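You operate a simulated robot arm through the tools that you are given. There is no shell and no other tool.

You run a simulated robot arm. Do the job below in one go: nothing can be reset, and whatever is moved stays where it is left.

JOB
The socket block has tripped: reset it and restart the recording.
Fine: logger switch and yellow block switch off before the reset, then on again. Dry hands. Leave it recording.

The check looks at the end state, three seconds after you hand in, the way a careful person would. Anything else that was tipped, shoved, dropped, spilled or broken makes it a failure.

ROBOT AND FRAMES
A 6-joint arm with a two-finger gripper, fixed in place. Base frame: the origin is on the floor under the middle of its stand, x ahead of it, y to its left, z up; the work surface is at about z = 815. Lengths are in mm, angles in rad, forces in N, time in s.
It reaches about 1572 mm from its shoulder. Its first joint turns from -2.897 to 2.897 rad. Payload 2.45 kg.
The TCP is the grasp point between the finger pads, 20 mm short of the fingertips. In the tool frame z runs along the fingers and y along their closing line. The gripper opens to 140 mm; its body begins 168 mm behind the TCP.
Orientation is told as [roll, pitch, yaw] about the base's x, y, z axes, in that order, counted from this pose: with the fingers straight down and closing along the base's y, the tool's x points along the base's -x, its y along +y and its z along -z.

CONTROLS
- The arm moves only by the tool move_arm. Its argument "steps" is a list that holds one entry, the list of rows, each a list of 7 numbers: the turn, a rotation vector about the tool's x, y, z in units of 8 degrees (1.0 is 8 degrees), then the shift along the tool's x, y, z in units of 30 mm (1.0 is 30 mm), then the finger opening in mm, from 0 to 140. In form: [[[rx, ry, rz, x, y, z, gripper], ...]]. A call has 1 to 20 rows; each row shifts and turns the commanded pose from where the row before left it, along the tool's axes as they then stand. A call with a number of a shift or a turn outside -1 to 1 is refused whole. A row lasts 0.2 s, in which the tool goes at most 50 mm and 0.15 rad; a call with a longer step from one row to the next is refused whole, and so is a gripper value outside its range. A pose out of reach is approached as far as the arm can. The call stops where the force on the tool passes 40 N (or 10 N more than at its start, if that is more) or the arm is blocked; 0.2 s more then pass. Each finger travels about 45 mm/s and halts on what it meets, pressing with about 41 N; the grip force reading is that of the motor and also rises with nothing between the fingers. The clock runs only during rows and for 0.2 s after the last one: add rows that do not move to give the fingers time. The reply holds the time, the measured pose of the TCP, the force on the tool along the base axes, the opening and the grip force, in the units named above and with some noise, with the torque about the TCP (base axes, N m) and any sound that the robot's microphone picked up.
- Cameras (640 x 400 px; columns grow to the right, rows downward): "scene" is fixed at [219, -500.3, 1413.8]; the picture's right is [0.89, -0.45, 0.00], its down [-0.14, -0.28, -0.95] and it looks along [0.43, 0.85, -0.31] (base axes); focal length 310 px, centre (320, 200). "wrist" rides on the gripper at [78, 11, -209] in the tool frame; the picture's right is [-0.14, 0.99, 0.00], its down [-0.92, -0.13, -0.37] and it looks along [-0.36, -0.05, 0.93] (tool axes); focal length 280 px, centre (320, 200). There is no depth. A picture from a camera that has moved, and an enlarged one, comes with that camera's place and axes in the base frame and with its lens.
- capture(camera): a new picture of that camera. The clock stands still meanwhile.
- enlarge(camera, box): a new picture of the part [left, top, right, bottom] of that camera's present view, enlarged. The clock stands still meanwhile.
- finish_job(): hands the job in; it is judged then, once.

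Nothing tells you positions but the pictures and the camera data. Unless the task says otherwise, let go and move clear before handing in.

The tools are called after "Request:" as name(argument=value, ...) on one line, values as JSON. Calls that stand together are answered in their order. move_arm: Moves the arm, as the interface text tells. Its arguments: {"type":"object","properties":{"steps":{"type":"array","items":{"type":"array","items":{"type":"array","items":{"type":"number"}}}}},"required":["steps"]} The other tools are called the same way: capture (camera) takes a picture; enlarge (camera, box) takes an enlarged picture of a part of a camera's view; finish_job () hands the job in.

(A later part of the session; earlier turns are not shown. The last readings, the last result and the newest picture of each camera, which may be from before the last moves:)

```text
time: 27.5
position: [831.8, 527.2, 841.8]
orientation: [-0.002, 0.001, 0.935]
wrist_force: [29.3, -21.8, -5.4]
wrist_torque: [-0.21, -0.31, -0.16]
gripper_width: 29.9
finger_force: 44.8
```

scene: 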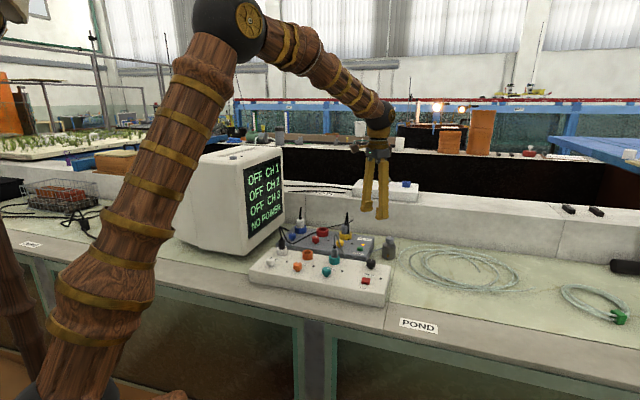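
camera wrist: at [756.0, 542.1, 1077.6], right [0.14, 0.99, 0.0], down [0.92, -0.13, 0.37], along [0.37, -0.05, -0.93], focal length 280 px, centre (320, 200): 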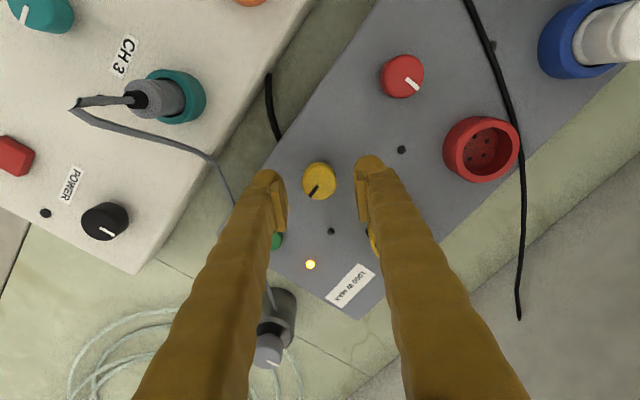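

Request:
move_arm(steps=[[[0, 0, 0, 0, -0.05, 0, 24], [0, 0, -0.6, 0, 0, 0, 24], [0, 0, -0.6, 0, 0, 0, 24], [0, 0, 0, 0, 0, 0, 24]]])

Request:
enlarge(camera="wrist", box=[220, 110, 420, 235])

Request:
enlarge(camera="scene", box=[310, 205, 390, 255])

```text
time: 28.5
position: [832.2, 525.6, 843.4]
orientation: [-0.002, 0.001, 1.103]
wrist_force: [13.1, -13.2, 14.1]
wrist_torque: [-0.27, -0.1, -0.09]
gripper_width: 30.0
finger_force: 44.5
```

```text
3.20 times, centred on (320, 172) of wrist
camera zoom: at [787.3, 462.1, 1052.4], right [-0.82, 0.57, 0.0], down [0.53, 0.76, 0.37], along [0.21, 0.3, -0.93], focal length 897 px, centre (320, 288)
```

zoom: 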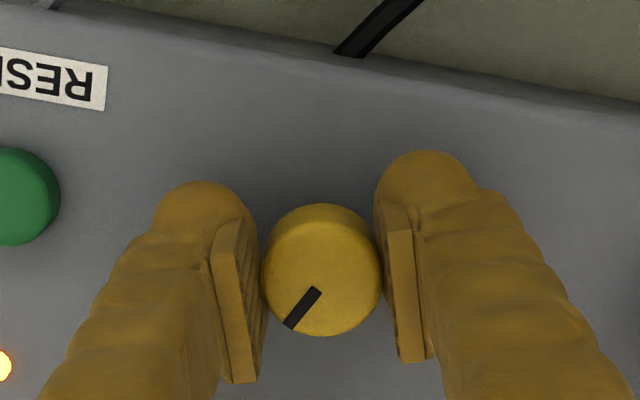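

```text
8.00 times, centred on (350, 230) of scene
camera zoom: at [219.0, -500.3, 1413.8], right [0.89, -0.45, 0.0], down [-0.14, -0.28, -0.95], along [0.43, 0.85, -0.31], focal length 2476 px, centre (80, -40)
```

zoom: 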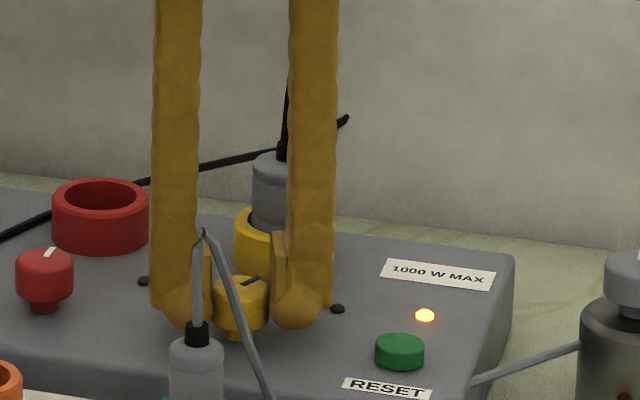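

Request:
move_arm(steps=[[[0, 0, -0.6, 0, -0.025, -0.01, 24], [0, 0, -0.6, 0, -0.01, 0, 24], [0, 0, -0.6, 0, -0.01, 0, 24], [0, 0, 0, 0, 0, 0, 24]]])

```text
time: 29.5
position: [833.6, 526.6, 842.2]
orientation: [-0.001, 0.001, 1.355]
wrist_force: [1.7, 6.3, 12.2]
wrist_torque: [0.22, -0.06, 0.0]
gripper_width: 29.8
finger_force: 44.7
```

Request:
move_arm(steps=[[[0, 0, -0.6, 0, 0, -0.01, 24], [0, 0, -0.6, 0, 0, 0, 24], [0, 0, -0.4, 0, 0, 0, 24], [0, 0, 0, 0, 0, 0, 24]]])

Request:
enlarge(camera="wrist", box=[220, 110, 420, 235])

Request:
enlarge(camera="scene", box=[310, 205, 390, 255])

```text
time: 30.5
position: [833.6, 526.6, 844.5]
orientation: [-0.003, 0.002, 1.578]
wrist_force: [16.5, 21.5, -5.7]
wrist_torque: [0.34, -0.16, -0.24]
gripper_width: 29.9
finger_force: 45.1
```

```text
3.20 times, centred on (320, 172) of wrist
camera zoom: at [823.8, 448.2, 1052.4], right [-0.99, 0.13, 0.0], down [0.12, 0.92, 0.37], along [0.05, 0.36, -0.93], focal length 897 px, centre (320, 288)
```

zoom: 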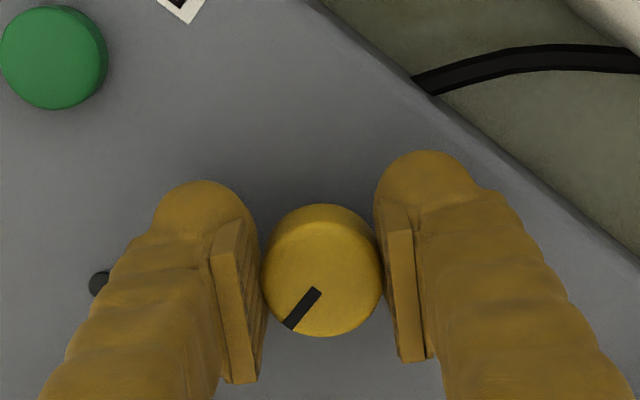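

```text
8.00 times, centred on (350, 230) of scene
camera zoom: at [219.0, -500.3, 1413.8], right [0.89, -0.45, 0.0], down [-0.14, -0.28, -0.95], along [0.43, 0.85, -0.31], focal length 2476 px, centre (80, -40)
```

zoom: 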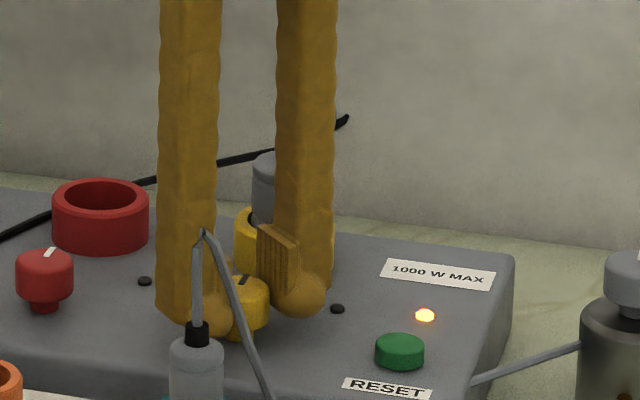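

The yellow knob is now at 90° with its mark pointing back (off). I'll relieve the side load and open the fingers.

Request:
move_arm(steps=[[[0, 0, 0.05, -0.03, -0.023, 0, 24], [0, 0, 0, 0, 0, 0, 30], [0, 0, 0, 0, 0, 0, 40], [0, 0, 0, 0, 0, 0, 48], [0, 0, 0, 0, 0, 0, 48]]])

Request:
enlarge(camera="wrist", box=[220, 110, 420, 235])

```text
time: 31.7
position: [835.6, 526.3, 842.7]
orientation: [-0.003, 0.002, 1.57]
wrist_force: [0.8, -0.1, -0.3]
wrist_torque: [-0.01, -0.03, 0.0]
gripper_width: 48.3
finger_force: 0.1
```

```text
3.20 times, centred on (320, 172) of wrist
camera zoom: at [823.8, 448.8, 1052.4], right [-0.99, 0.14, 0.0], down [0.13, 0.92, 0.37], along [0.05, 0.36, -0.93], focal length 897 px, centre (320, 288)
```

zoom: 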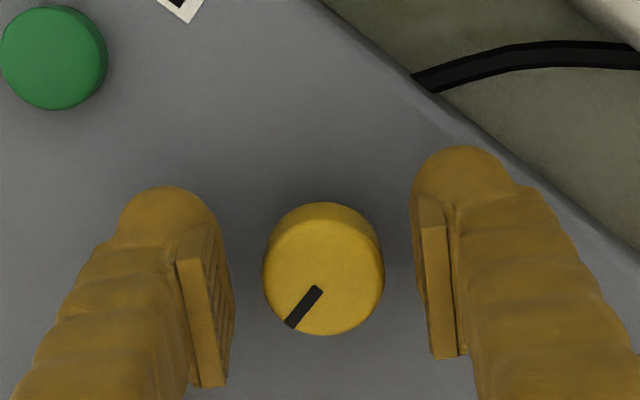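

Both switches are now off. Next I lift, close the fingers, and move above the RESET button at about (892, 467) with a slight tilt so that a single fingertip will press it.

Request:
move_arm(steps=[[[0, 0, 0, 0, 0, -0.9, 48], [0, 0, 0, 0, 0, -1, 48], [0, 0, 0, 0, 0, -1, 40], [0, 0, 0, 0.545, -0.767, 0, 20], [0, 0, 0, 0.545, -0.767, 0, 5], [0, 0, 0, 0.545, -0.767, 0, 0], [1, 0, 0, 0, 0, 0, 0], [1, 0, 0, 0, 0, 0, 0], [0, 0, 0, 0, 0, 0, 0]]])

Request:
capture(camera="wrist")

Request:
enlarge(camera="scene", box=[310, 190, 420, 260])

```text
time: 33.7
position: [902.4, 477.0, 930.8]
orientation: [-0.28, 0.001, 1.571]
wrist_force: [0.6, -0.5, -0.3]
wrist_torque: [-0.02, -0.02, 0.01]
gripper_width: 0.1
finger_force: 29.6
```

```text
taken
camera wrist: at [834.2, 400.2, 1129.1], right [-0.95, 0.14, -0.28], down [0.02, 0.92, 0.39], along [0.31, 0.36, -0.88], focal length 280 px, centre (320, 200)
```

wrist: 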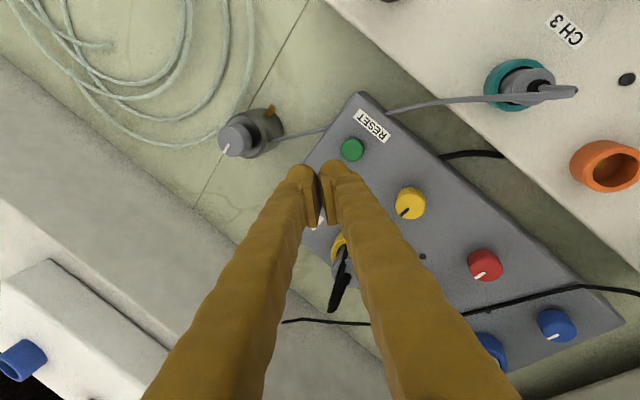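

```text
5.71 times, centred on (365, 225) of scene
camera zoom: at [219.0, -500.3, 1413.8], right [0.89, -0.45, 0.0], down [-0.14, -0.28, -0.95], along [0.43, 0.85, -0.31], focal length 1768 px, centre (63, 57)
```

zoom: 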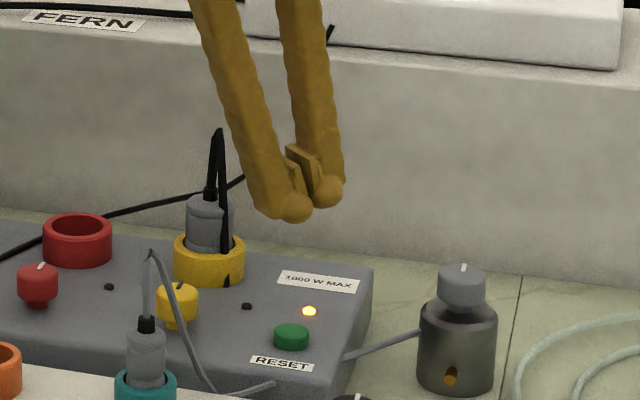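

The lower fingertip hangs directly over the green RESET button (both views agree). I'll lower vertically to just above it and check once more.

Request:
move_arm(steps=[[[0, 0, 0, 0, -0.07, 0.02, 0], [0, 0, 0, 0, 0.184, 0.641, 0], [0, 0, 0, 0, 0.184, 0.641, 0], [0, 0, 0, 0, 0.184, 0.641, 0], [0, 0, 0, 0, 0.138, 0.48, 0], [0, 0, 0, 0, 0, 0, 0]]])

Request:
capture(camera="wrist")

Request:
enlarge(camera="scene", box=[320, 215, 400, 265])

```text
time: 35.1
position: [904.2, 478.9, 856.6]
orientation: [-0.282, 0.002, 1.569]
wrist_force: [0.5, 0.8, -1.0]
wrist_torque: [0.0, 0.01, 0.01]
gripper_width: 0.2
finger_force: 30.1
```

```text
taken
camera wrist: at [837.0, 400.3, 1053.8], right [-0.95, 0.14, -0.27], down [0.02, 0.92, 0.39], along [0.31, 0.36, -0.88], focal length 280 px, centre (320, 200)
```

wrist: 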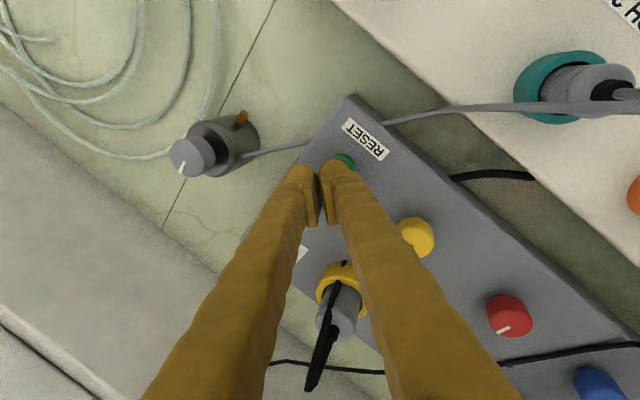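

```text
8.00 times, centred on (360, 240) of scene
camera zoom: at [219.0, -500.3, 1413.8], right [0.89, -0.45, 0.0], down [-0.14, -0.28, -0.95], along [0.43, 0.85, -0.31], focal length 2476 px, centre (0, -120)
```

zoom: 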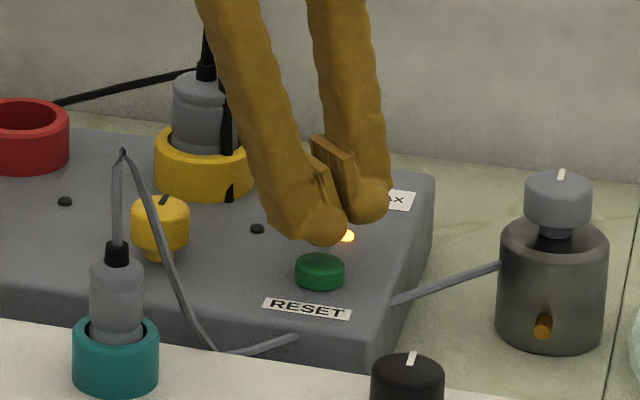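

Request:
enlarge(camera="wrist", box=[280, 120, 400, 195])

```text
5.33 times, centred on (340, 158) of wrist
camera zoom: at [837.0, 400.3, 1053.8], right [-0.95, 0.14, -0.27], down [0.02, 0.92, 0.39], along [0.31, 0.36, -0.88], focal length 1495 px, centre (213, 427)
```

zoom: 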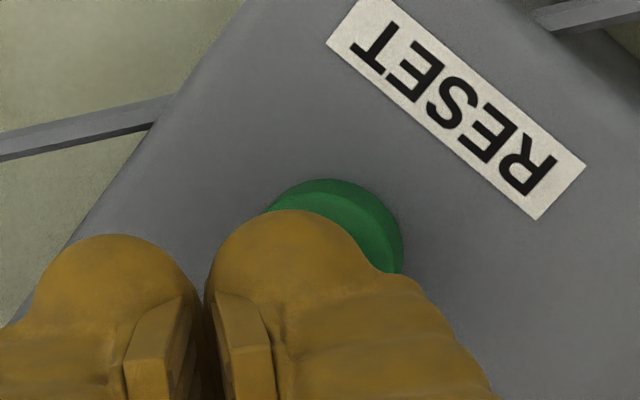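

The fingertip overlaps the button with about 10 mm to go. I'll nudge 3 mm in +y and press down in small steps, watching force and sound.

Request:
move_arm(steps=[[[0, 0, 0, -0.1, 0, 0, 0], [0, 0, 0, 0, 0.0276, 0.0961, 0], [0, 0, 0, 0, 0.0276, 0.0961, 0], [0, 0, 0, 0, 0.0276, 0.0961, 0], [0, 0, 0, 0, 0.0184, 0.064, 0], [0, 0, 0, 0, 0, 0, 0]]])

Request:
enlarge(camera="scene", box=[320, 215, 400, 265])

```text
time: 36.5
position: [904.9, 480.1, 845.0]
orientation: [-0.281, 0.004, 1.571]
wrist_force: [0.4, -0.3, -0.1]
wrist_torque: [-0.02, -0.01, -0.01]
gripper_width: 0.0
finger_force: 28.9
```

```text
8.00 times, centred on (360, 240) of scene
camera zoom: at [219.0, -500.3, 1413.8], right [0.89, -0.45, 0.0], down [-0.14, -0.28, -0.95], along [0.43, 0.85, -0.31], focal length 2476 px, centre (0, -120)
```

zoom: 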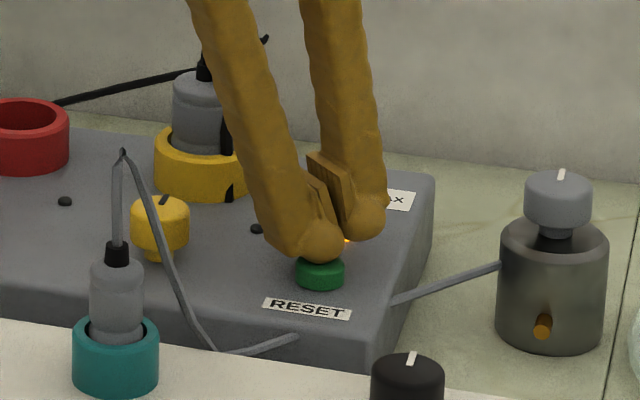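

Nearly touching. Continuing down in small steps to press the button.

Request:
move_arm(steps=[[[0, 0, 0, 0, 0.0138, 0.048, 0], [0, 0, 0, 0, 0.0138, 0.048, 0], [0, 0, 0, 0, 0.0138, 0.048, 0], [0, 0, 0, 0, 0, 0, 0]]])

Request:
enlarge(camera="scene", box=[320, 215, 400, 265])

```text
time: 37.5
position: [905.2, 479.9, 840.8]
orientation: [-0.28, 0.002, 1.571]
wrist_force: [-0.4, 0.6, 1.6]
wrist_torque: [0.02, -0.01, 0.01]
gripper_width: 0.2
finger_force: 28.9
heard: click
```

```text
8.00 times, centred on (360, 240) of scene
camera zoom: at [219.0, -500.3, 1413.8], right [0.89, -0.45, 0.0], down [-0.14, -0.28, -0.95], along [0.43, 0.85, -0.31], focal length 2476 px, centre (0, -120)
```

zoom: 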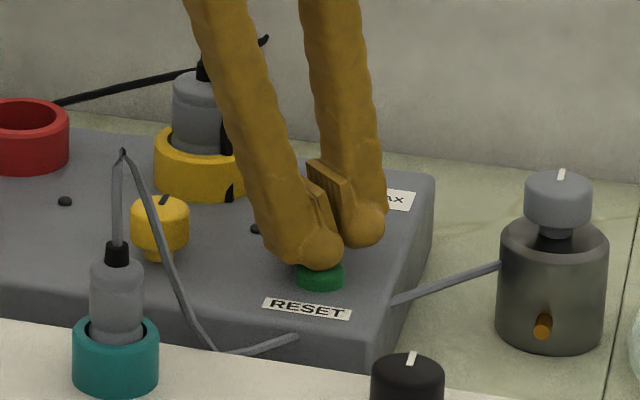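

A click was heard. I'll raise straight up and check the lamp.

Request:
move_arm(steps=[[[0, 0, 0, 0, -0.138, -0.48, 0], [0, 0, 0, 0, -0.184, -0.641, 0], [0, 0, 0, 0, -0.276, -0.961, 0], [0, 0, 0, 0, -0.276, -0.961, 0], [0, 0, 0, 0, 0, 0, 0]]])

Request:
enlarge(camera="scene", box=[320, 205, 420, 268])

Request:
capture(camera="scene")

```text
time: 38.7
position: [903.9, 480.9, 934.9]
orientation: [-0.278, 0.002, 1.57]
wrist_force: [-0.2, 0.1, -0.3]
wrist_torque: [0.0, -0.01, 0.0]
gripper_width: 0.2
finger_force: 29.1
```

```text
6.35 times, centred on (370, 236) of scene
camera zoom: at [219.0, -500.3, 1413.8], right [0.89, -0.45, 0.0], down [-0.14, -0.28, -0.95], along [0.43, 0.85, -0.31], focal length 1965 px, centre (2, -32)
```

zoom: 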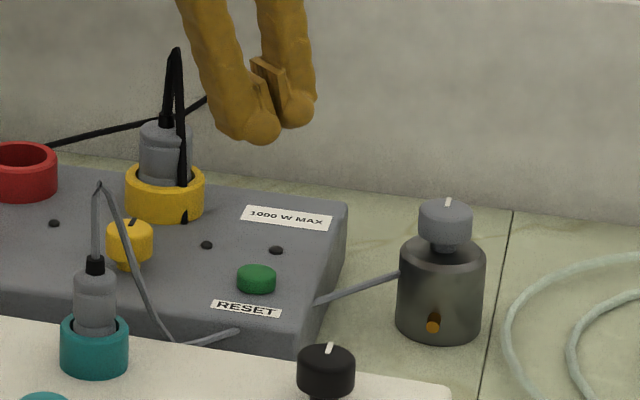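

```text
taken
```

scene: 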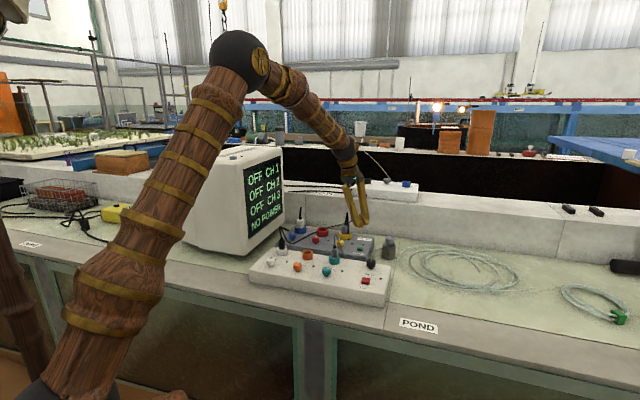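

The trip lamp is out, so the reset held. Now I level the wrist (still yaw 90°), open, and return over the yellow knob to switch it back on.

Request:
move_arm(steps=[[[-1, 0, 0, 0, 0, 0, 0], [-1, 0, 0, 0, 0, 0, 10], [0, 0, 0, -0.51, 0.783, 0, 25], [0, 0, 0, -0.51, 0.783, 0, 40], [0, 0, 0, -0.51, 0.783, 0, 48], [0, 0, 0, 0, 0, 0.5, 48], [0, 0, 0, 0, 0, 0.7, 48], [0, 0, 0, 0, 0, 0.7, 48], [0, 0, 0, 0, 0, 0, 48]]])

Request:
enlarge(camera="wrist", box=[220, 110, 420, 235])

```text
time: 40.7
position: [835.3, 526.3, 878.5]
orientation: [-0.001, 0.001, 1.571]
wrist_force: [0.2, 0.0, 1.3]
wrist_torque: [0.0, -0.02, 0.0]
gripper_width: 48.0
finger_force: 0.1
```

```text
3.20 times, centred on (320, 172) of wrist
camera zoom: at [823.6, 448.7, 1087.4], right [-0.99, 0.14, 0.0], down [0.13, 0.92, 0.37], along [0.05, 0.36, -0.93], focal length 897 px, centre (320, 288)
```

zoom: 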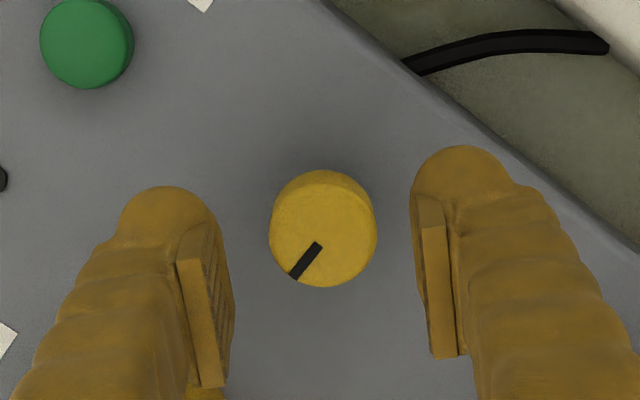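

Same alignment as when I released the knob. Lowering 36 mm and gripping.

Request:
move_arm(steps=[[[0, 0, 0, 0, 0, 0.6, 48], [0, 0, 0, 0, 0, 0.6, 48], [0, 0, 0, 0, 0, 0, 48], [0, 0, 0, 0, 0, 0, 36], [0, 0, 0, 0, 0, 0, 30], [0, 0, 0, 0, 0, 0, 28], [0, 0, 0, 0, 0, 0, 28]]])

```text
time: 42.3
position: [835.4, 526.0, 842.9]
orientation: [0.001, 0.002, 1.571]
wrist_force: [-7.0, 0.5, 0.1]
wrist_torque: [-0.03, 0.1, -0.01]
gripper_width: 32.3
finger_force: 3.3
```

Request:
move_arm(steps=[[[0, 0, 0, 0, 0.04, 0, 28], [0, 0, 0, 0, 0, 0, 24], [0, 0, 0, 0, 0, 0, 24]]])

```text
time: 43.1
position: [835.0, 527.0, 842.4]
orientation: [-0.001, 0.002, 1.57]
wrist_force: [0.1, -0.1, -4.5]
wrist_torque: [0.01, -0.01, -0.02]
gripper_width: 30.1
finger_force: 40.0
```

Balanced grip. I now turn clockwise (back to on), adding a tiny drift so the rotation follows the knob's true axis, about 3.6 mm off the TCP.

Request:
move_arm(steps=[[[0, 0, 0.6, 0.002, 0.01, 0, 24], [0, 0, 0.6, 0.002, 0.01, 0, 24], [0, 0, 0.6, 0.002, 0.01, 0, 24], [0, 0, 0.6, 0.002, 0.01, 0, 24], [0, 0, 0, 0, 0, 0, 24]]])

```text
time: 44.3
position: [833.3, 526.9, 842.0]
orientation: [-0.003, 0.002, 1.233]
wrist_force: [1.1, -4.2, 1.0]
wrist_torque: [-0.14, 0.03, 0.04]
gripper_width: 30.1
finger_force: 44.2
```

Low side forces now. Continuing the clockwise turn.

Request:
move_arm(steps=[[[0, 0, 0.6, 0.002, 0.01, 0, 24], [0, 0, 0.6, 0.002, 0.01, 0, 24], [0, 0, 0.6, 0.002, 0.01, 0, 24], [0, 0, 0.6, 0.002, 0.01, 0, 24], [0, 0, 0.6, 0.002, 0.01, 0, 24], [0, 0, 0, 0, 0, 0, 24]]])

Request:
enlarge(camera="wrist", box=[220, 110, 420, 235])

```text
time: 45.7
position: [830.7, 527.8, 842.2]
orientation: [-0.003, 0.0, 0.816]
wrist_force: [0.3, 8.3, 0.7]
wrist_torque: [0.16, -0.01, 0.07]
gripper_width: 29.9
finger_force: 45.3
```

```text
3.20 times, centred on (320, 172) of wrist
camera zoom: at [769.8, 477.9, 1051.4], right [-0.63, 0.78, 0.0], down [0.72, 0.58, 0.37], along [0.29, 0.23, -0.93], focal length 897 px, centre (320, 288)
```

zoom: 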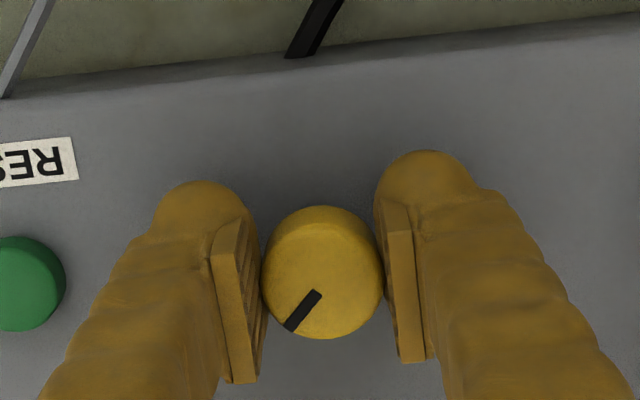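

Request:
move_arm(steps=[[[0, 0, 0.6, 0.002, 0.012, 0, 24], [0, 0, 0.6, 0.002, 0.012, 0, 24], [0, 0, 0.6, 0.002, 0.012, 0, 24], [0, 0, 0.6, 0.002, 0.012, 0, 24], [0, 0, 0.6, 0.002, 0.01, 0, 24], [0, 0, 0, 0, 0, 0, 24]]])

```text
time: 47.1
position: [829.3, 529.1, 842.2]
orientation: [-0.002, -0.002, 0.396]
wrist_force: [7.2, 27.3, 0.9]
wrist_torque: [0.35, -0.2, 0.04]
gripper_width: 30.2
finger_force: 44.7
```

Request:
move_arm(steps=[[[0, 0, 0, -0.023, 0.03, 0, 24], [0, 0, 0.6, 0.002, 0.012, 0, 24], [0, 0, 0.6, 0.002, 0.012, 0, 24], [0, 0, 0.6, 0.002, 0.012, 0, 24], [0, 0, 0.6, 0.002, 0.012, 0, 24], [0, 0, 0, 0, 0, 0, 24]]])

Request:
enlarge(camera="scene", box=[310, 205, 390, 255])

```text
time: 48.5
position: [830.8, 530.2, 842.6]
orientation: [-0.002, -0.002, 0.062]
wrist_force: [-0.8, 5.2, 12.4]
wrist_torque: [0.05, -0.02, -0.01]
gripper_width: 30.0
finger_force: 44.3
```

```text
8.00 times, centred on (350, 230) of scene
camera zoom: at [219.0, -500.3, 1413.8], right [0.89, -0.45, 0.0], down [-0.14, -0.28, -0.95], along [0.43, 0.85, -0.31], focal length 2476 px, centre (80, -40)
```

zoom: 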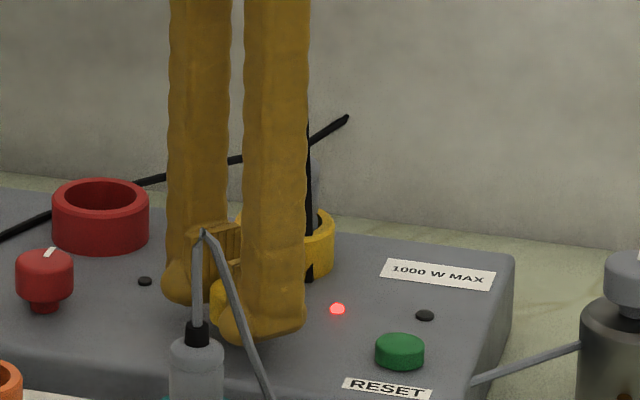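

The yellow outlet's indicator lamp is lit red and the trip lamp stays out. I'll finish the last few degrees, then release.

Request:
move_arm(steps=[[[0, 0, 0.45, 0.0, 0.005, -0.01, 24], [0, 0, 0, 0, 0, 0, 24]]])

```text
time: 49.1
position: [829.2, 530.0, 842.1]
orientation: [-0.003, -0.003, -0.001]
wrist_force: [2.2, 1.7, 9.8]
wrist_torque: [0.05, -0.12, -0.01]
gripper_width: 30.0
finger_force: 45.4
```

Request:
move_arm(steps=[[[0, 0, 0, 0, 0, 0, 34], [0, 0, 0, 0, 0, 0, 42], [0, 0, 0, 0, 0, 0, 50], [0, 0, 0, 0, 0, 0, 50]]])

Request:
enlarge(camera="wrist", box=[220, 110, 420, 235])

```text
time: 50.1
position: [829.6, 530.9, 842.7]
orientation: [-0.002, -0.002, 0.0]
wrist_force: [-0.2, 0.0, 0.3]
wrist_torque: [-0.01, 0.0, -0.01]
gripper_width: 50.1
finger_force: 0.1
```

```text
3.20 times, centred on (320, 172) of wrist
camera zoom: at [751.5, 541.8, 1051.1], right [0.14, 0.99, 0.0], down [0.92, -0.13, 0.37], along [0.37, -0.05, -0.93], focal length 897 px, centre (320, 288)
```

zoom: 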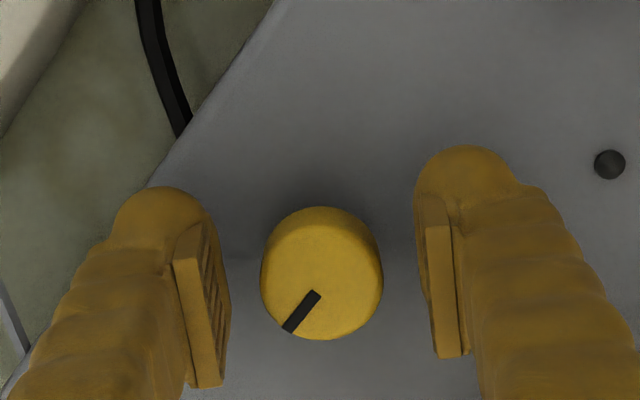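

Yellow is on and undisturbed. I lift clear and turn the wrist to 90° again for the POWER knob.

Request:
move_arm(steps=[[[0, 0, 0, 0, 0, -0.7, 52], [0, 0, 0, 0, 0, -1, 52], [0, 0, -1, 0, 0, -1, 56], [0, 0, -1, 0, 0, -1, 56], [0, 0, -1, 0, 0, -1, 56], [0, 0, -1, 0, 0, -1, 56], [0, 0, -1, 0, 0, -1, 56], [0, 0, -1, 0, 0, 0, 56], [0, 0, -1, 0, 0, 0, 56], [0, 0, -1, 0, 0, 0, 56], [0, 0, -1, 0, 0, 0, 56], [0, 0, -1, 0, 0, 0, 56], [0, 0, -1, 0, 0, 0, 56], [0, 0, -0.25, 0, 0, 0, 56]]])

Request:
capture(camera="scene")

Request:
enlarge(camera="scene", box=[230, 140, 430, 300])

```text
time: 53.1
position: [829.1, 530.5, 1044.1]
orientation: [-0.001, 0.001, 1.573]
wrist_force: [1.2, 0.7, 0.3]
wrist_torque: [0.01, 0.01, 0.03]
gripper_width: 56.0
finger_force: 0.1
```

```text
taken
```

scene: 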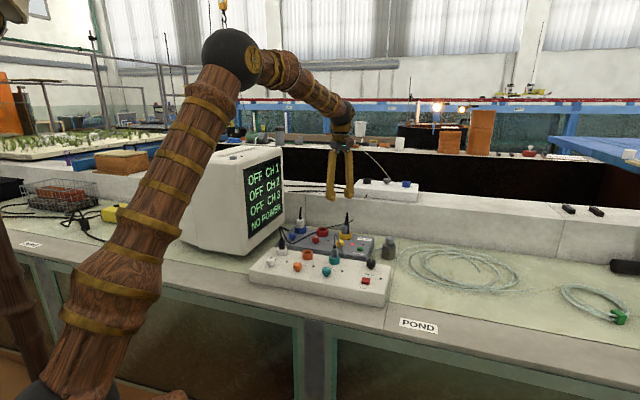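

```text
2.50 times, centred on (330, 220) of scene
camera zoom: at [219.0, -500.3, 1413.8], right [0.89, -0.45, 0.0], down [-0.14, -0.28, -0.95], along [0.43, 0.85, -0.31], focal length 774 px, centre (295, 150)
```

zoom: 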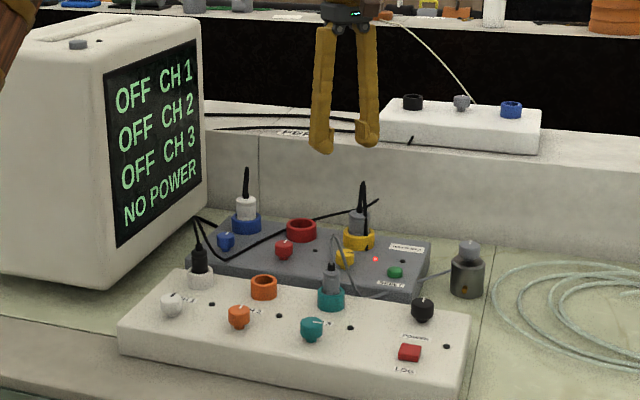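

The yellow outlet is live. Moving over the POWER knob at (844, 321) and lowering to just above it.

Request:
move_arm(steps=[[[0, 0, 0, 0.997, -0.072, 0, 56], [0, 0, 0, 0.997, -0.072, 0, 56], [0, 0, 0, 0.997, -0.072, 0, 56], [0, 0, 0, 0.997, -0.072, 0, 56], [0, 0, 0, 0.997, -0.072, 0, 56], [0, 0, 0, 0.997, -0.072, 0, 56], [0, 0, 0, 0.997, -0.072, 0, 56], [0, 0, 0, 0, 0, 1, 56], [0, 0, 0, 0, 0, 1, 56], [0, 0, 0, 0, 0, 1, 56], [0, 0, 0, 0, 0, 1, 56], [0, 0, 0, 0, 0, 1, 56], [0, 0, 0, 0, 0, 0.5, 56], [0, 0, 0, 0, 0, 0, 56]]])

Request:
enlarge(camera="wrist", box=[220, 110, 420, 235])

```text
time: 56.1
position: [843.6, 320.2, 880.0]
orientation: [-0.003, 0.002, 1.571]
wrist_force: [-0.1, -0.4, 0.1]
wrist_torque: [0.0, -0.02, -0.04]
gripper_width: 56.0
finger_force: 0.1
```

```text
3.20 times, centred on (320, 172) of wrist
camera zoom: at [832.5, 242.4, 1089.2], right [-0.99, 0.14, 0.0], down [0.13, 0.92, 0.37], along [0.05, 0.36, -0.93], focal length 897 px, centre (320, 288)
```

zoom: 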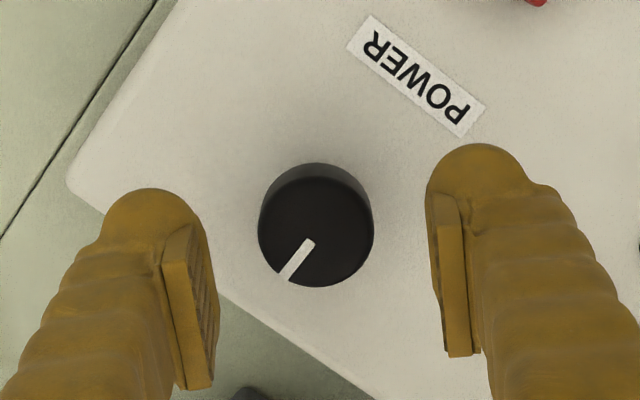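

Request:
move_arm(steps=[[[0, 0, 0, -0.03, -0.04, 0.3, 56], [0, 0, 0, 0, 0, 0.5, 56], [0, 0, 0, 0, 0, 0.46, 56], [0, 0, 0, 0, 0, 0, 50], [0, 0, 0, 0, 0, 0, 40], [0, 0, 0, 0, 0, 0, 31], [0, 0, 0, 0, 0, 0, 31]]])

```text
time: 57.7
position: [844.9, 322.3, 843.4]
orientation: [0.001, 0.002, 1.57]
wrist_force: [-2.4, 0.7, -1.4]
wrist_torque: [-0.03, 0.0, -0.01]
gripper_width: 32.1
finger_force: 34.0
```

Well centred. Gripping and turning clockwise to on.

Request:
move_arm(steps=[[[0, 0, 0, 0, 0, 0, 26], [0, 0, 0.6, 0, 0, 0, 26], [0, 0, 0.6, 0, 0, 0, 26], [0, 0, 0.6, 0, 0, 0, 26], [0, 0, 0.6, 0, 0, 0, 26], [0, 0, 0, 0, 0, 0, 26]]])

```text
time: 59.1
position: [844.2, 321.4, 842.1]
orientation: [-0.001, 0.002, 1.236]
wrist_force: [-5.5, 1.0, 6.3]
wrist_torque: [-0.06, 0.09, 0.01]
gripper_width: 31.8
finger_force: 44.9
stopped in row 6: the force on the tool passed its limit at 41 N (the readings are from after the stop); the commanded pose is now the measured one
```

Request:
move_arm(steps=[[[0, 0, 0.6, 0, 0, 0, 26], [0, 0, 0.6, 0, 0, 0, 26], [0, 0, 0.6, 0, 0, 0, 26], [0, 0, 0, 0, 0, 0, 26]]])

Request:
enlarge(camera="wrist", box=[220, 110, 420, 235])

```text
time: 60.1
position: [843.7, 321.0, 842.7]
orientation: [-0.002, 0.002, 0.982]
wrist_force: [-16.0, -13.6, 21.3]
wrist_torque: [-0.3, 0.31, -0.03]
gripper_width: 31.5
finger_force: 45.2
```

```text
3.20 times, centred on (320, 172) of wrist
camera zoom: at [792.7, 263.2, 1051.3], right [-0.75, 0.66, 0.0], down [0.62, 0.7, 0.37], along [0.24, 0.27, -0.93], focal length 897 px, centre (320, 288)
```

zoom: 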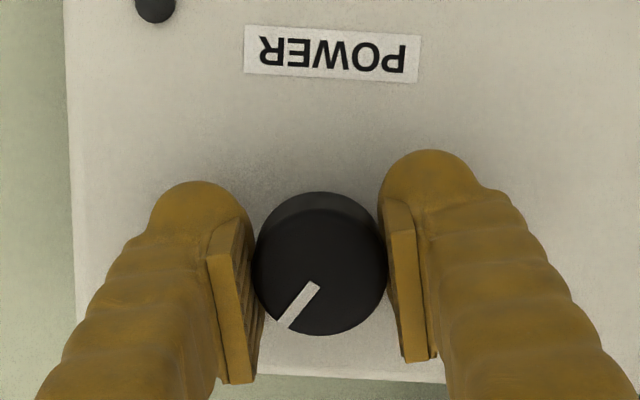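

Request:
move_arm(steps=[[[0, 0, 0, 0.034, 0.009, -0.025, 26], [0, 0, 0.6, 0.002, 0, 0, 26], [0, 0, 0.6, 0.002, 0, 0, 26], [0, 0, 0.6, 0.002, 0, 0, 26], [0, 0, 0, 0, 0, 0, 26]]])

```text
time: 61.3
position: [844.0, 320.5, 842.2]
orientation: [0.0, 0.0, 0.732]
wrist_force: [27.7, 16.1, -16.5]
wrist_torque: [0.27, -0.27, 0.01]
gripper_width: 32.0
finger_force: 44.8
```

Request:
move_arm(steps=[[[0, 0, 0, -0.019, -0.004, 0.012, 26], [0, 0, 0.6, 0, 0, 0, 26], [0, 0, 0.6, 0, 0, 0, 26], [0, 0, 0.6, 0, 0, 0, 26], [0, 0, 0, 0, 0, 0, 26]]])

```text
time: 62.5
position: [844.5, 322.2, 842.4]
orientation: [-0.003, 0.001, 0.48]
wrist_force: [1.3, 21.9, 1.8]
wrist_torque: [0.17, 0.13, -0.01]
gripper_width: 31.8
finger_force: 44.8
```

Request:
move_arm(steps=[[[0, 0, 0, -0.008, 0.015, 0, 26], [0, 0, 0.6, 0, 0, 0, 26], [0, 0, 0.6, 0, 0, 0, 26], [0, 0, 0.6, 0, 0, 0, 26], [0, 0, 0, 0, 0, 0, 26]]])

Request:
enlarge(camera="scene", box=[320, 220, 420, 290])

```text
time: 63.7
position: [845.1, 320.7, 843.0]
orientation: [-0.001, 0.001, 0.228]
wrist_force: [-8.4, 18.0, -5.5]
wrist_torque: [0.18, 0.07, -0.01]
gripper_width: 31.8
finger_force: 44.4
```

```text
5.71 times, centred on (370, 255) of scene
camera zoom: at [219.0, -500.3, 1413.8], right [0.89, -0.45, 0.0], down [-0.14, -0.28, -0.95], along [0.43, 0.85, -0.31], focal length 1768 px, centre (34, -114)
```

zoom: 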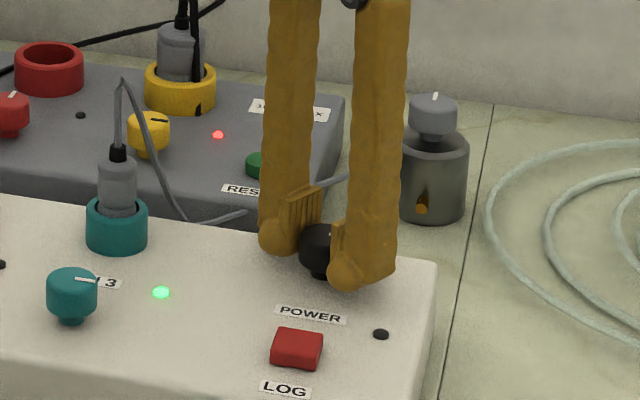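

The logger has power: the CH 3 lamp is green. I'll finish the last 13° of the turn.

Request:
move_arm(steps=[[[0, 0, 0, 0, 0.01, 0, 26], [0, 0, 0.6, 0, 0, 0, 26], [0, 0, 0.6, 0, 0, 0, 26], [0, 0, 0.43, 0, 0, 0, 26], [0, 0, 0, 0, 0, 0, 26]]])

```text
time: 64.9
position: [844.2, 321.5, 842.0]
orientation: [-0.002, 0.0, -0.001]
wrist_force: [-18.2, 1.9, 3.6]
wrist_torque: [0.0, 0.28, 0.05]
gripper_width: 31.4
finger_force: 44.6
```

Request:
move_arm(steps=[[[0, 0, 0, 0.012, 0, 0, 28], [0, 0, 0, 0, 0, 0, 36], [0, 0, 0, 0, 0, 0, 46], [0, 0, 0, 0, 0, 0, 54], [0, 0, 0, 0, 0, 0, 54]]])

Request:
capture(camera="wrist")

Request:
enlarge(camera="scene", box=[180, 130, 310, 270])

```text
time: 66.1
position: [844.9, 322.1, 842.1]
orientation: [0.0, 0.003, 0.001]
wrist_force: [-0.6, -0.4, 1.3]
wrist_torque: [-0.04, 0.01, -0.01]
gripper_width: 54.0
finger_force: 0.0
```

```text
taken
camera wrist: at [766.1, 333.3, 1051.0], right [0.14, 0.99, 0.0], down [0.92, -0.12, 0.37], along [0.37, -0.05, -0.93], focal length 280 px, centre (320, 200)
```

wrist: 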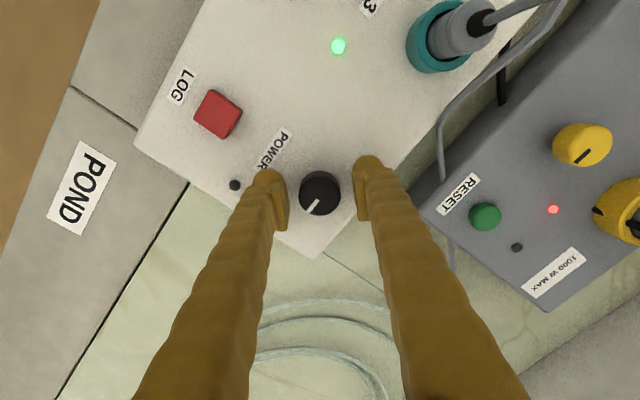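

```text
2.86 times, centred on (245, 200) of scene
camera zoom: at [219.0, -500.3, 1413.8], right [0.89, -0.45, 0.0], down [-0.14, -0.28, -0.95], along [0.43, 0.85, -0.31], focal length 884 px, centre (534, 200)
```

zoom: 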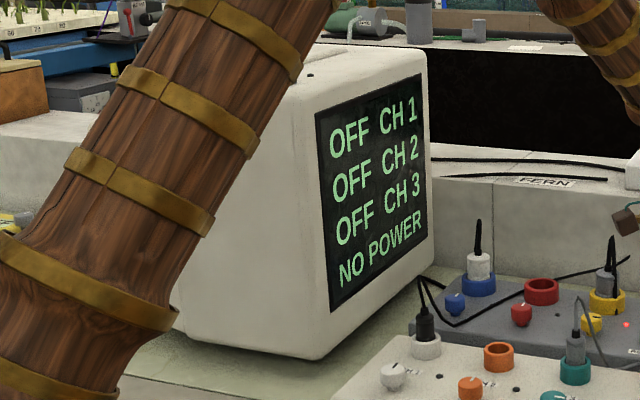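

POWER is on (channel 3 lamp green). The screen still shows old text; I'll lift clear and look again before pressing LOG.

Request:
move_arm(steps=[[[0, 0, 0, 0, 0, -0.7, 54], [0, 0, 0, 0, 0, -1, 54], [0, 0, 0, 0, 0, -1, 40], [0, 0, 0, 0, 0, -0.3, 20], [0, 0, 0, 0, 0, 0, 0], [0, 0, 0, 0, 0, 0, 0]]])

Request:
enlarge(camera="scene", box=[230, 140, 430, 300])

Request:
capture(camera="wrist")

```text
time: 67.5
position: [842.1, 321.3, 931.8]
orientation: [-0.002, 0.001, 0.003]
wrist_force: [-0.5, -0.2, 0.7]
wrist_torque: [0.0, 0.04, 0.02]
gripper_width: 0.0
finger_force: 22.4
```

```text
2.50 times, centred on (330, 220) of scene
camera zoom: at [219.0, -500.3, 1413.8], right [0.89, -0.45, 0.0], down [-0.14, -0.28, -0.95], along [0.43, 0.85, -0.31], focal length 774 px, centre (295, 150)
```

zoom: 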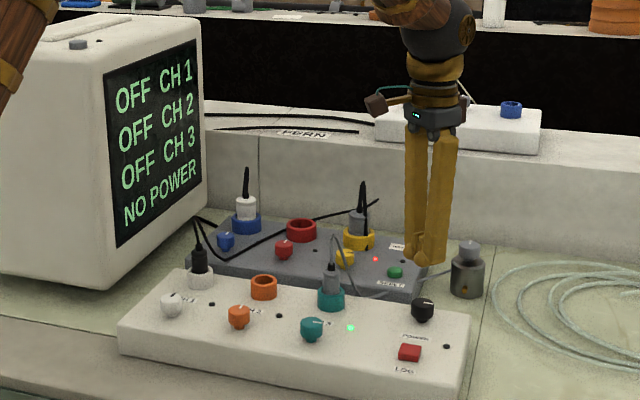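

```text
taken
camera wrist: at [764.8, 332.5, 1141.1], right [0.14, 0.99, 0.0], down [0.92, -0.12, 0.37], along [0.37, -0.05, -0.93], focal length 280 px, centre (320, 200)
```

wrist: 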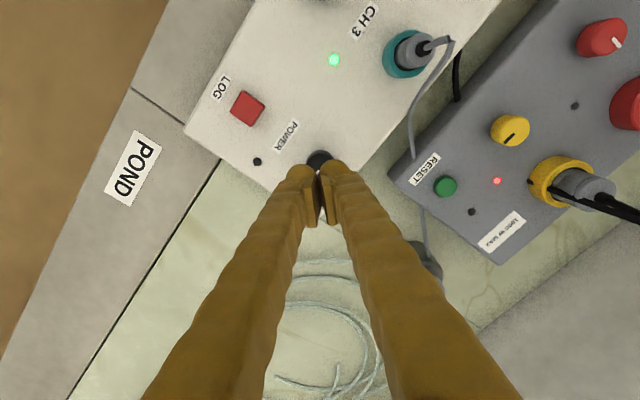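

Screen text unchanged so far, but lamps show the block and logger are powered. I move the closed, tilted fingertip above the red LOG button at about (774, 251).

Request:
move_arm(steps=[[[0, 0, 0, 0.613, -0.676, 0, 0], [0, 0, 0, 0.613, -0.676, 0, 0], [0, 0, 0, 0.613, -0.676, 0, 0], [-1, 0, 0, 0, 0, 0, 0], [-1, 0, 0, 0, 0, 0, 0], [0, 0, 0, 0, -0.184, 0.641, 0], [0, 0, 0, 0, -0.184, 0.641, 0], [0, 0, 0, 0, -0.184, 0.641, 0], [0, 0, 0, 0, 0, 0, 0]]])

Request:
capture(camera="wrist")

Request:
enlarge(camera="wrist", box=[240, 120, 360, 195])

Request:
enlarge(camera="scene", box=[320, 240, 400, 290])

```text
time: 69.5
position: [789.9, 261.5, 872.4]
orientation: [0.277, 0.0, 0.002]
wrist_force: [-0.2, 0.1, 0.5]
wrist_torque: [-0.02, 0.03, 0.01]
gripper_width: 0.1
finger_force: 29.9
```

```text
taken
camera wrist: at [711.5, 214.8, 1076.0], right [0.14, 0.95, 0.27], down [0.92, -0.22, 0.32], along [0.36, 0.21, -0.91], focal length 280 px, centre (320, 200)
```

wrist: 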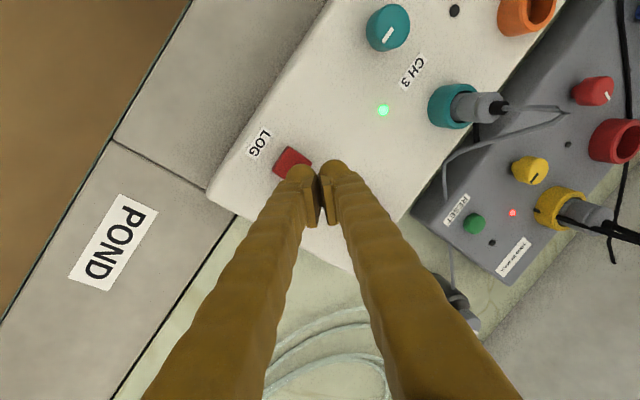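

```text
5.33 times, centred on (300, 158) of wrist
camera zoom: at [711.5, 214.8, 1076.0], right [0.14, 0.95, 0.27], down [0.92, -0.22, 0.32], along [0.36, 0.21, -0.91], focal length 1495 px, centre (427, 427)
```

zoom: 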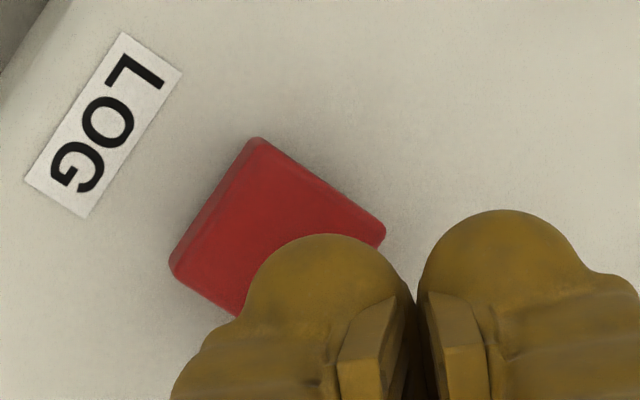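

```text
8.00 times, centred on (360, 265) of scene
camera zoom: at [219.0, -500.3, 1413.8], right [0.89, -0.45, 0.0], down [-0.14, -0.28, -0.95], along [0.43, 0.85, -0.31], focal length 2476 px, centre (0, -320)
```

zoom: 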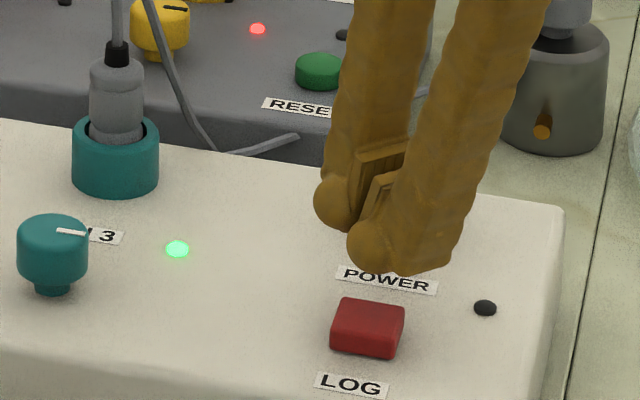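

The fingertip is right above LOG. I'll lower to just touching, then press in small steps until it clicks.

Request:
move_arm(steps=[[[0, 0, 0, 0.06, -0.11, 0.385, 0], [0, 0, 0, 0, -0.11, 0.385, 0], [0, 0, 0, 0, -0.0138, 0.048, 0], [0, 0, 0, 0, -0.0138, 0.048, 0], [0, 0, 0, 0, 0, 0, 0]]])

Request:
enlarge(camera="scene", box=[320, 240, 400, 290])

```text
time: 70.7
position: [786.9, 260.5, 845.3]
orientation: [0.277, 0.0, 0.001]
wrist_force: [0.5, 0.4, 2.4]
wrist_torque: [0.03, 0.02, -0.01]
gripper_width: 0.0
finger_force: 29.5
heard: click
```

```text
8.00 times, centred on (360, 265) of scene
camera zoom: at [219.0, -500.3, 1413.8], right [0.89, -0.45, 0.0], down [-0.14, -0.28, -0.95], along [0.43, 0.85, -0.31], focal length 2476 px, centre (0, -320)
```

zoom: 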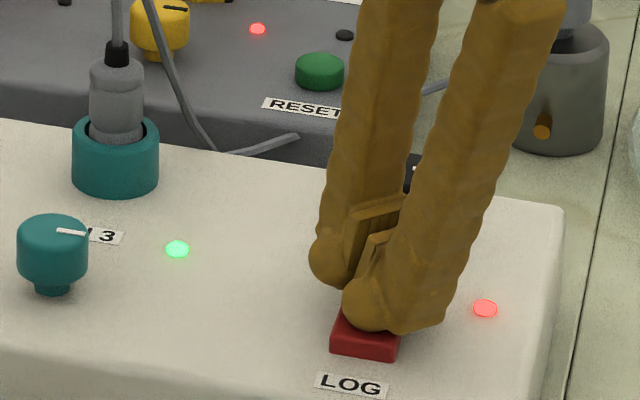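

A click, and the recording lamp lit red. I'll lift straight up without touching it again.

Request:
move_arm(steps=[[[0, 0, 0, 0, 0.11, -0.385, 0], [0, 0, 0, 0, 0.184, -0.641, 0], [0, 0, 0, 0, 0.276, -0.961, 0], [0, 0, 0, 0, 0.276, -0.961, 0], [0, 0, 0, 0, 0.276, -0.961, 0], [0, 0, 0, 0, 0.276, -0.961, 0], [1, 0, 0, 0, 0, 0, 0], [1, 0, 0, 0, 0, 0, 0], [0, 0, 0, 0, 0, -1, 10], [0, 0, 0, 0, 0, -1, 20], [0, 0, 0, 0, 0, 0, 20]]])

Request:
capture(camera="scene")

Request:
enlarge(camera="scene", box=[230, 140, 430, 300])

Request:
capture(camera="wrist")

```text
time: 73.1
position: [786.9, 260.0, 1055.8]
orientation: [-0.001, 0.0, 0.001]
wrist_force: [0.3, 0.1, 0.1]
wrist_torque: [0.05, -0.01, -0.02]
gripper_width: 19.9
finger_force: 0.1
```

```text
taken
```

scene: 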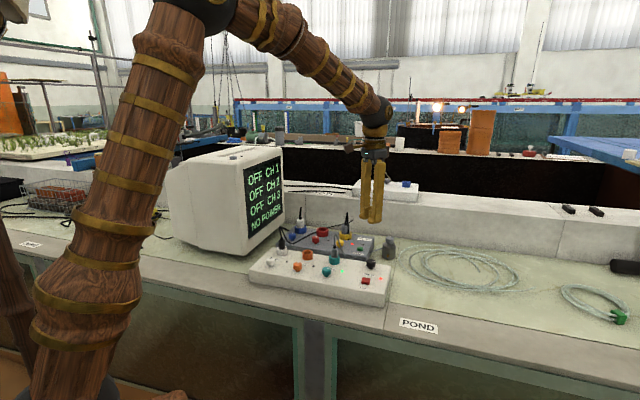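

```text
2.50 times, centred on (330, 220) of scene
camera zoom: at [219.0, -500.3, 1413.8], right [0.89, -0.45, 0.0], down [-0.14, -0.28, -0.95], along [0.43, 0.85, -0.31], focal length 774 px, centre (295, 150)
```

zoom: 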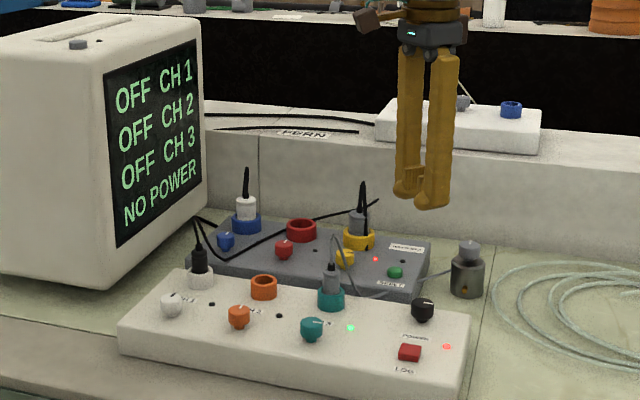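

```text
taken
camera wrist: at [707.6, 271.9, 1265.1], right [0.14, 0.99, 0.0], down [0.92, -0.12, 0.37], along [0.37, -0.05, -0.93], focal length 280 px, centre (320, 200)
```

wrist: 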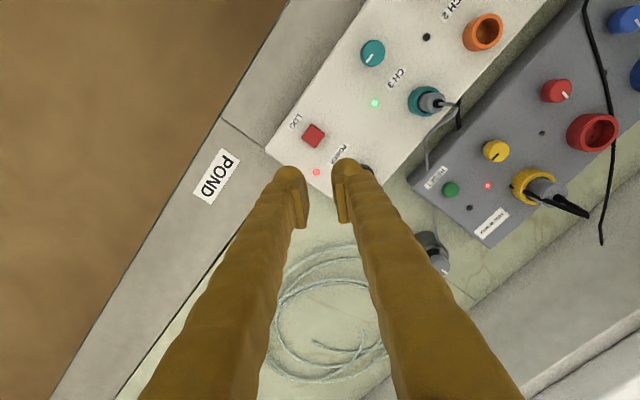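

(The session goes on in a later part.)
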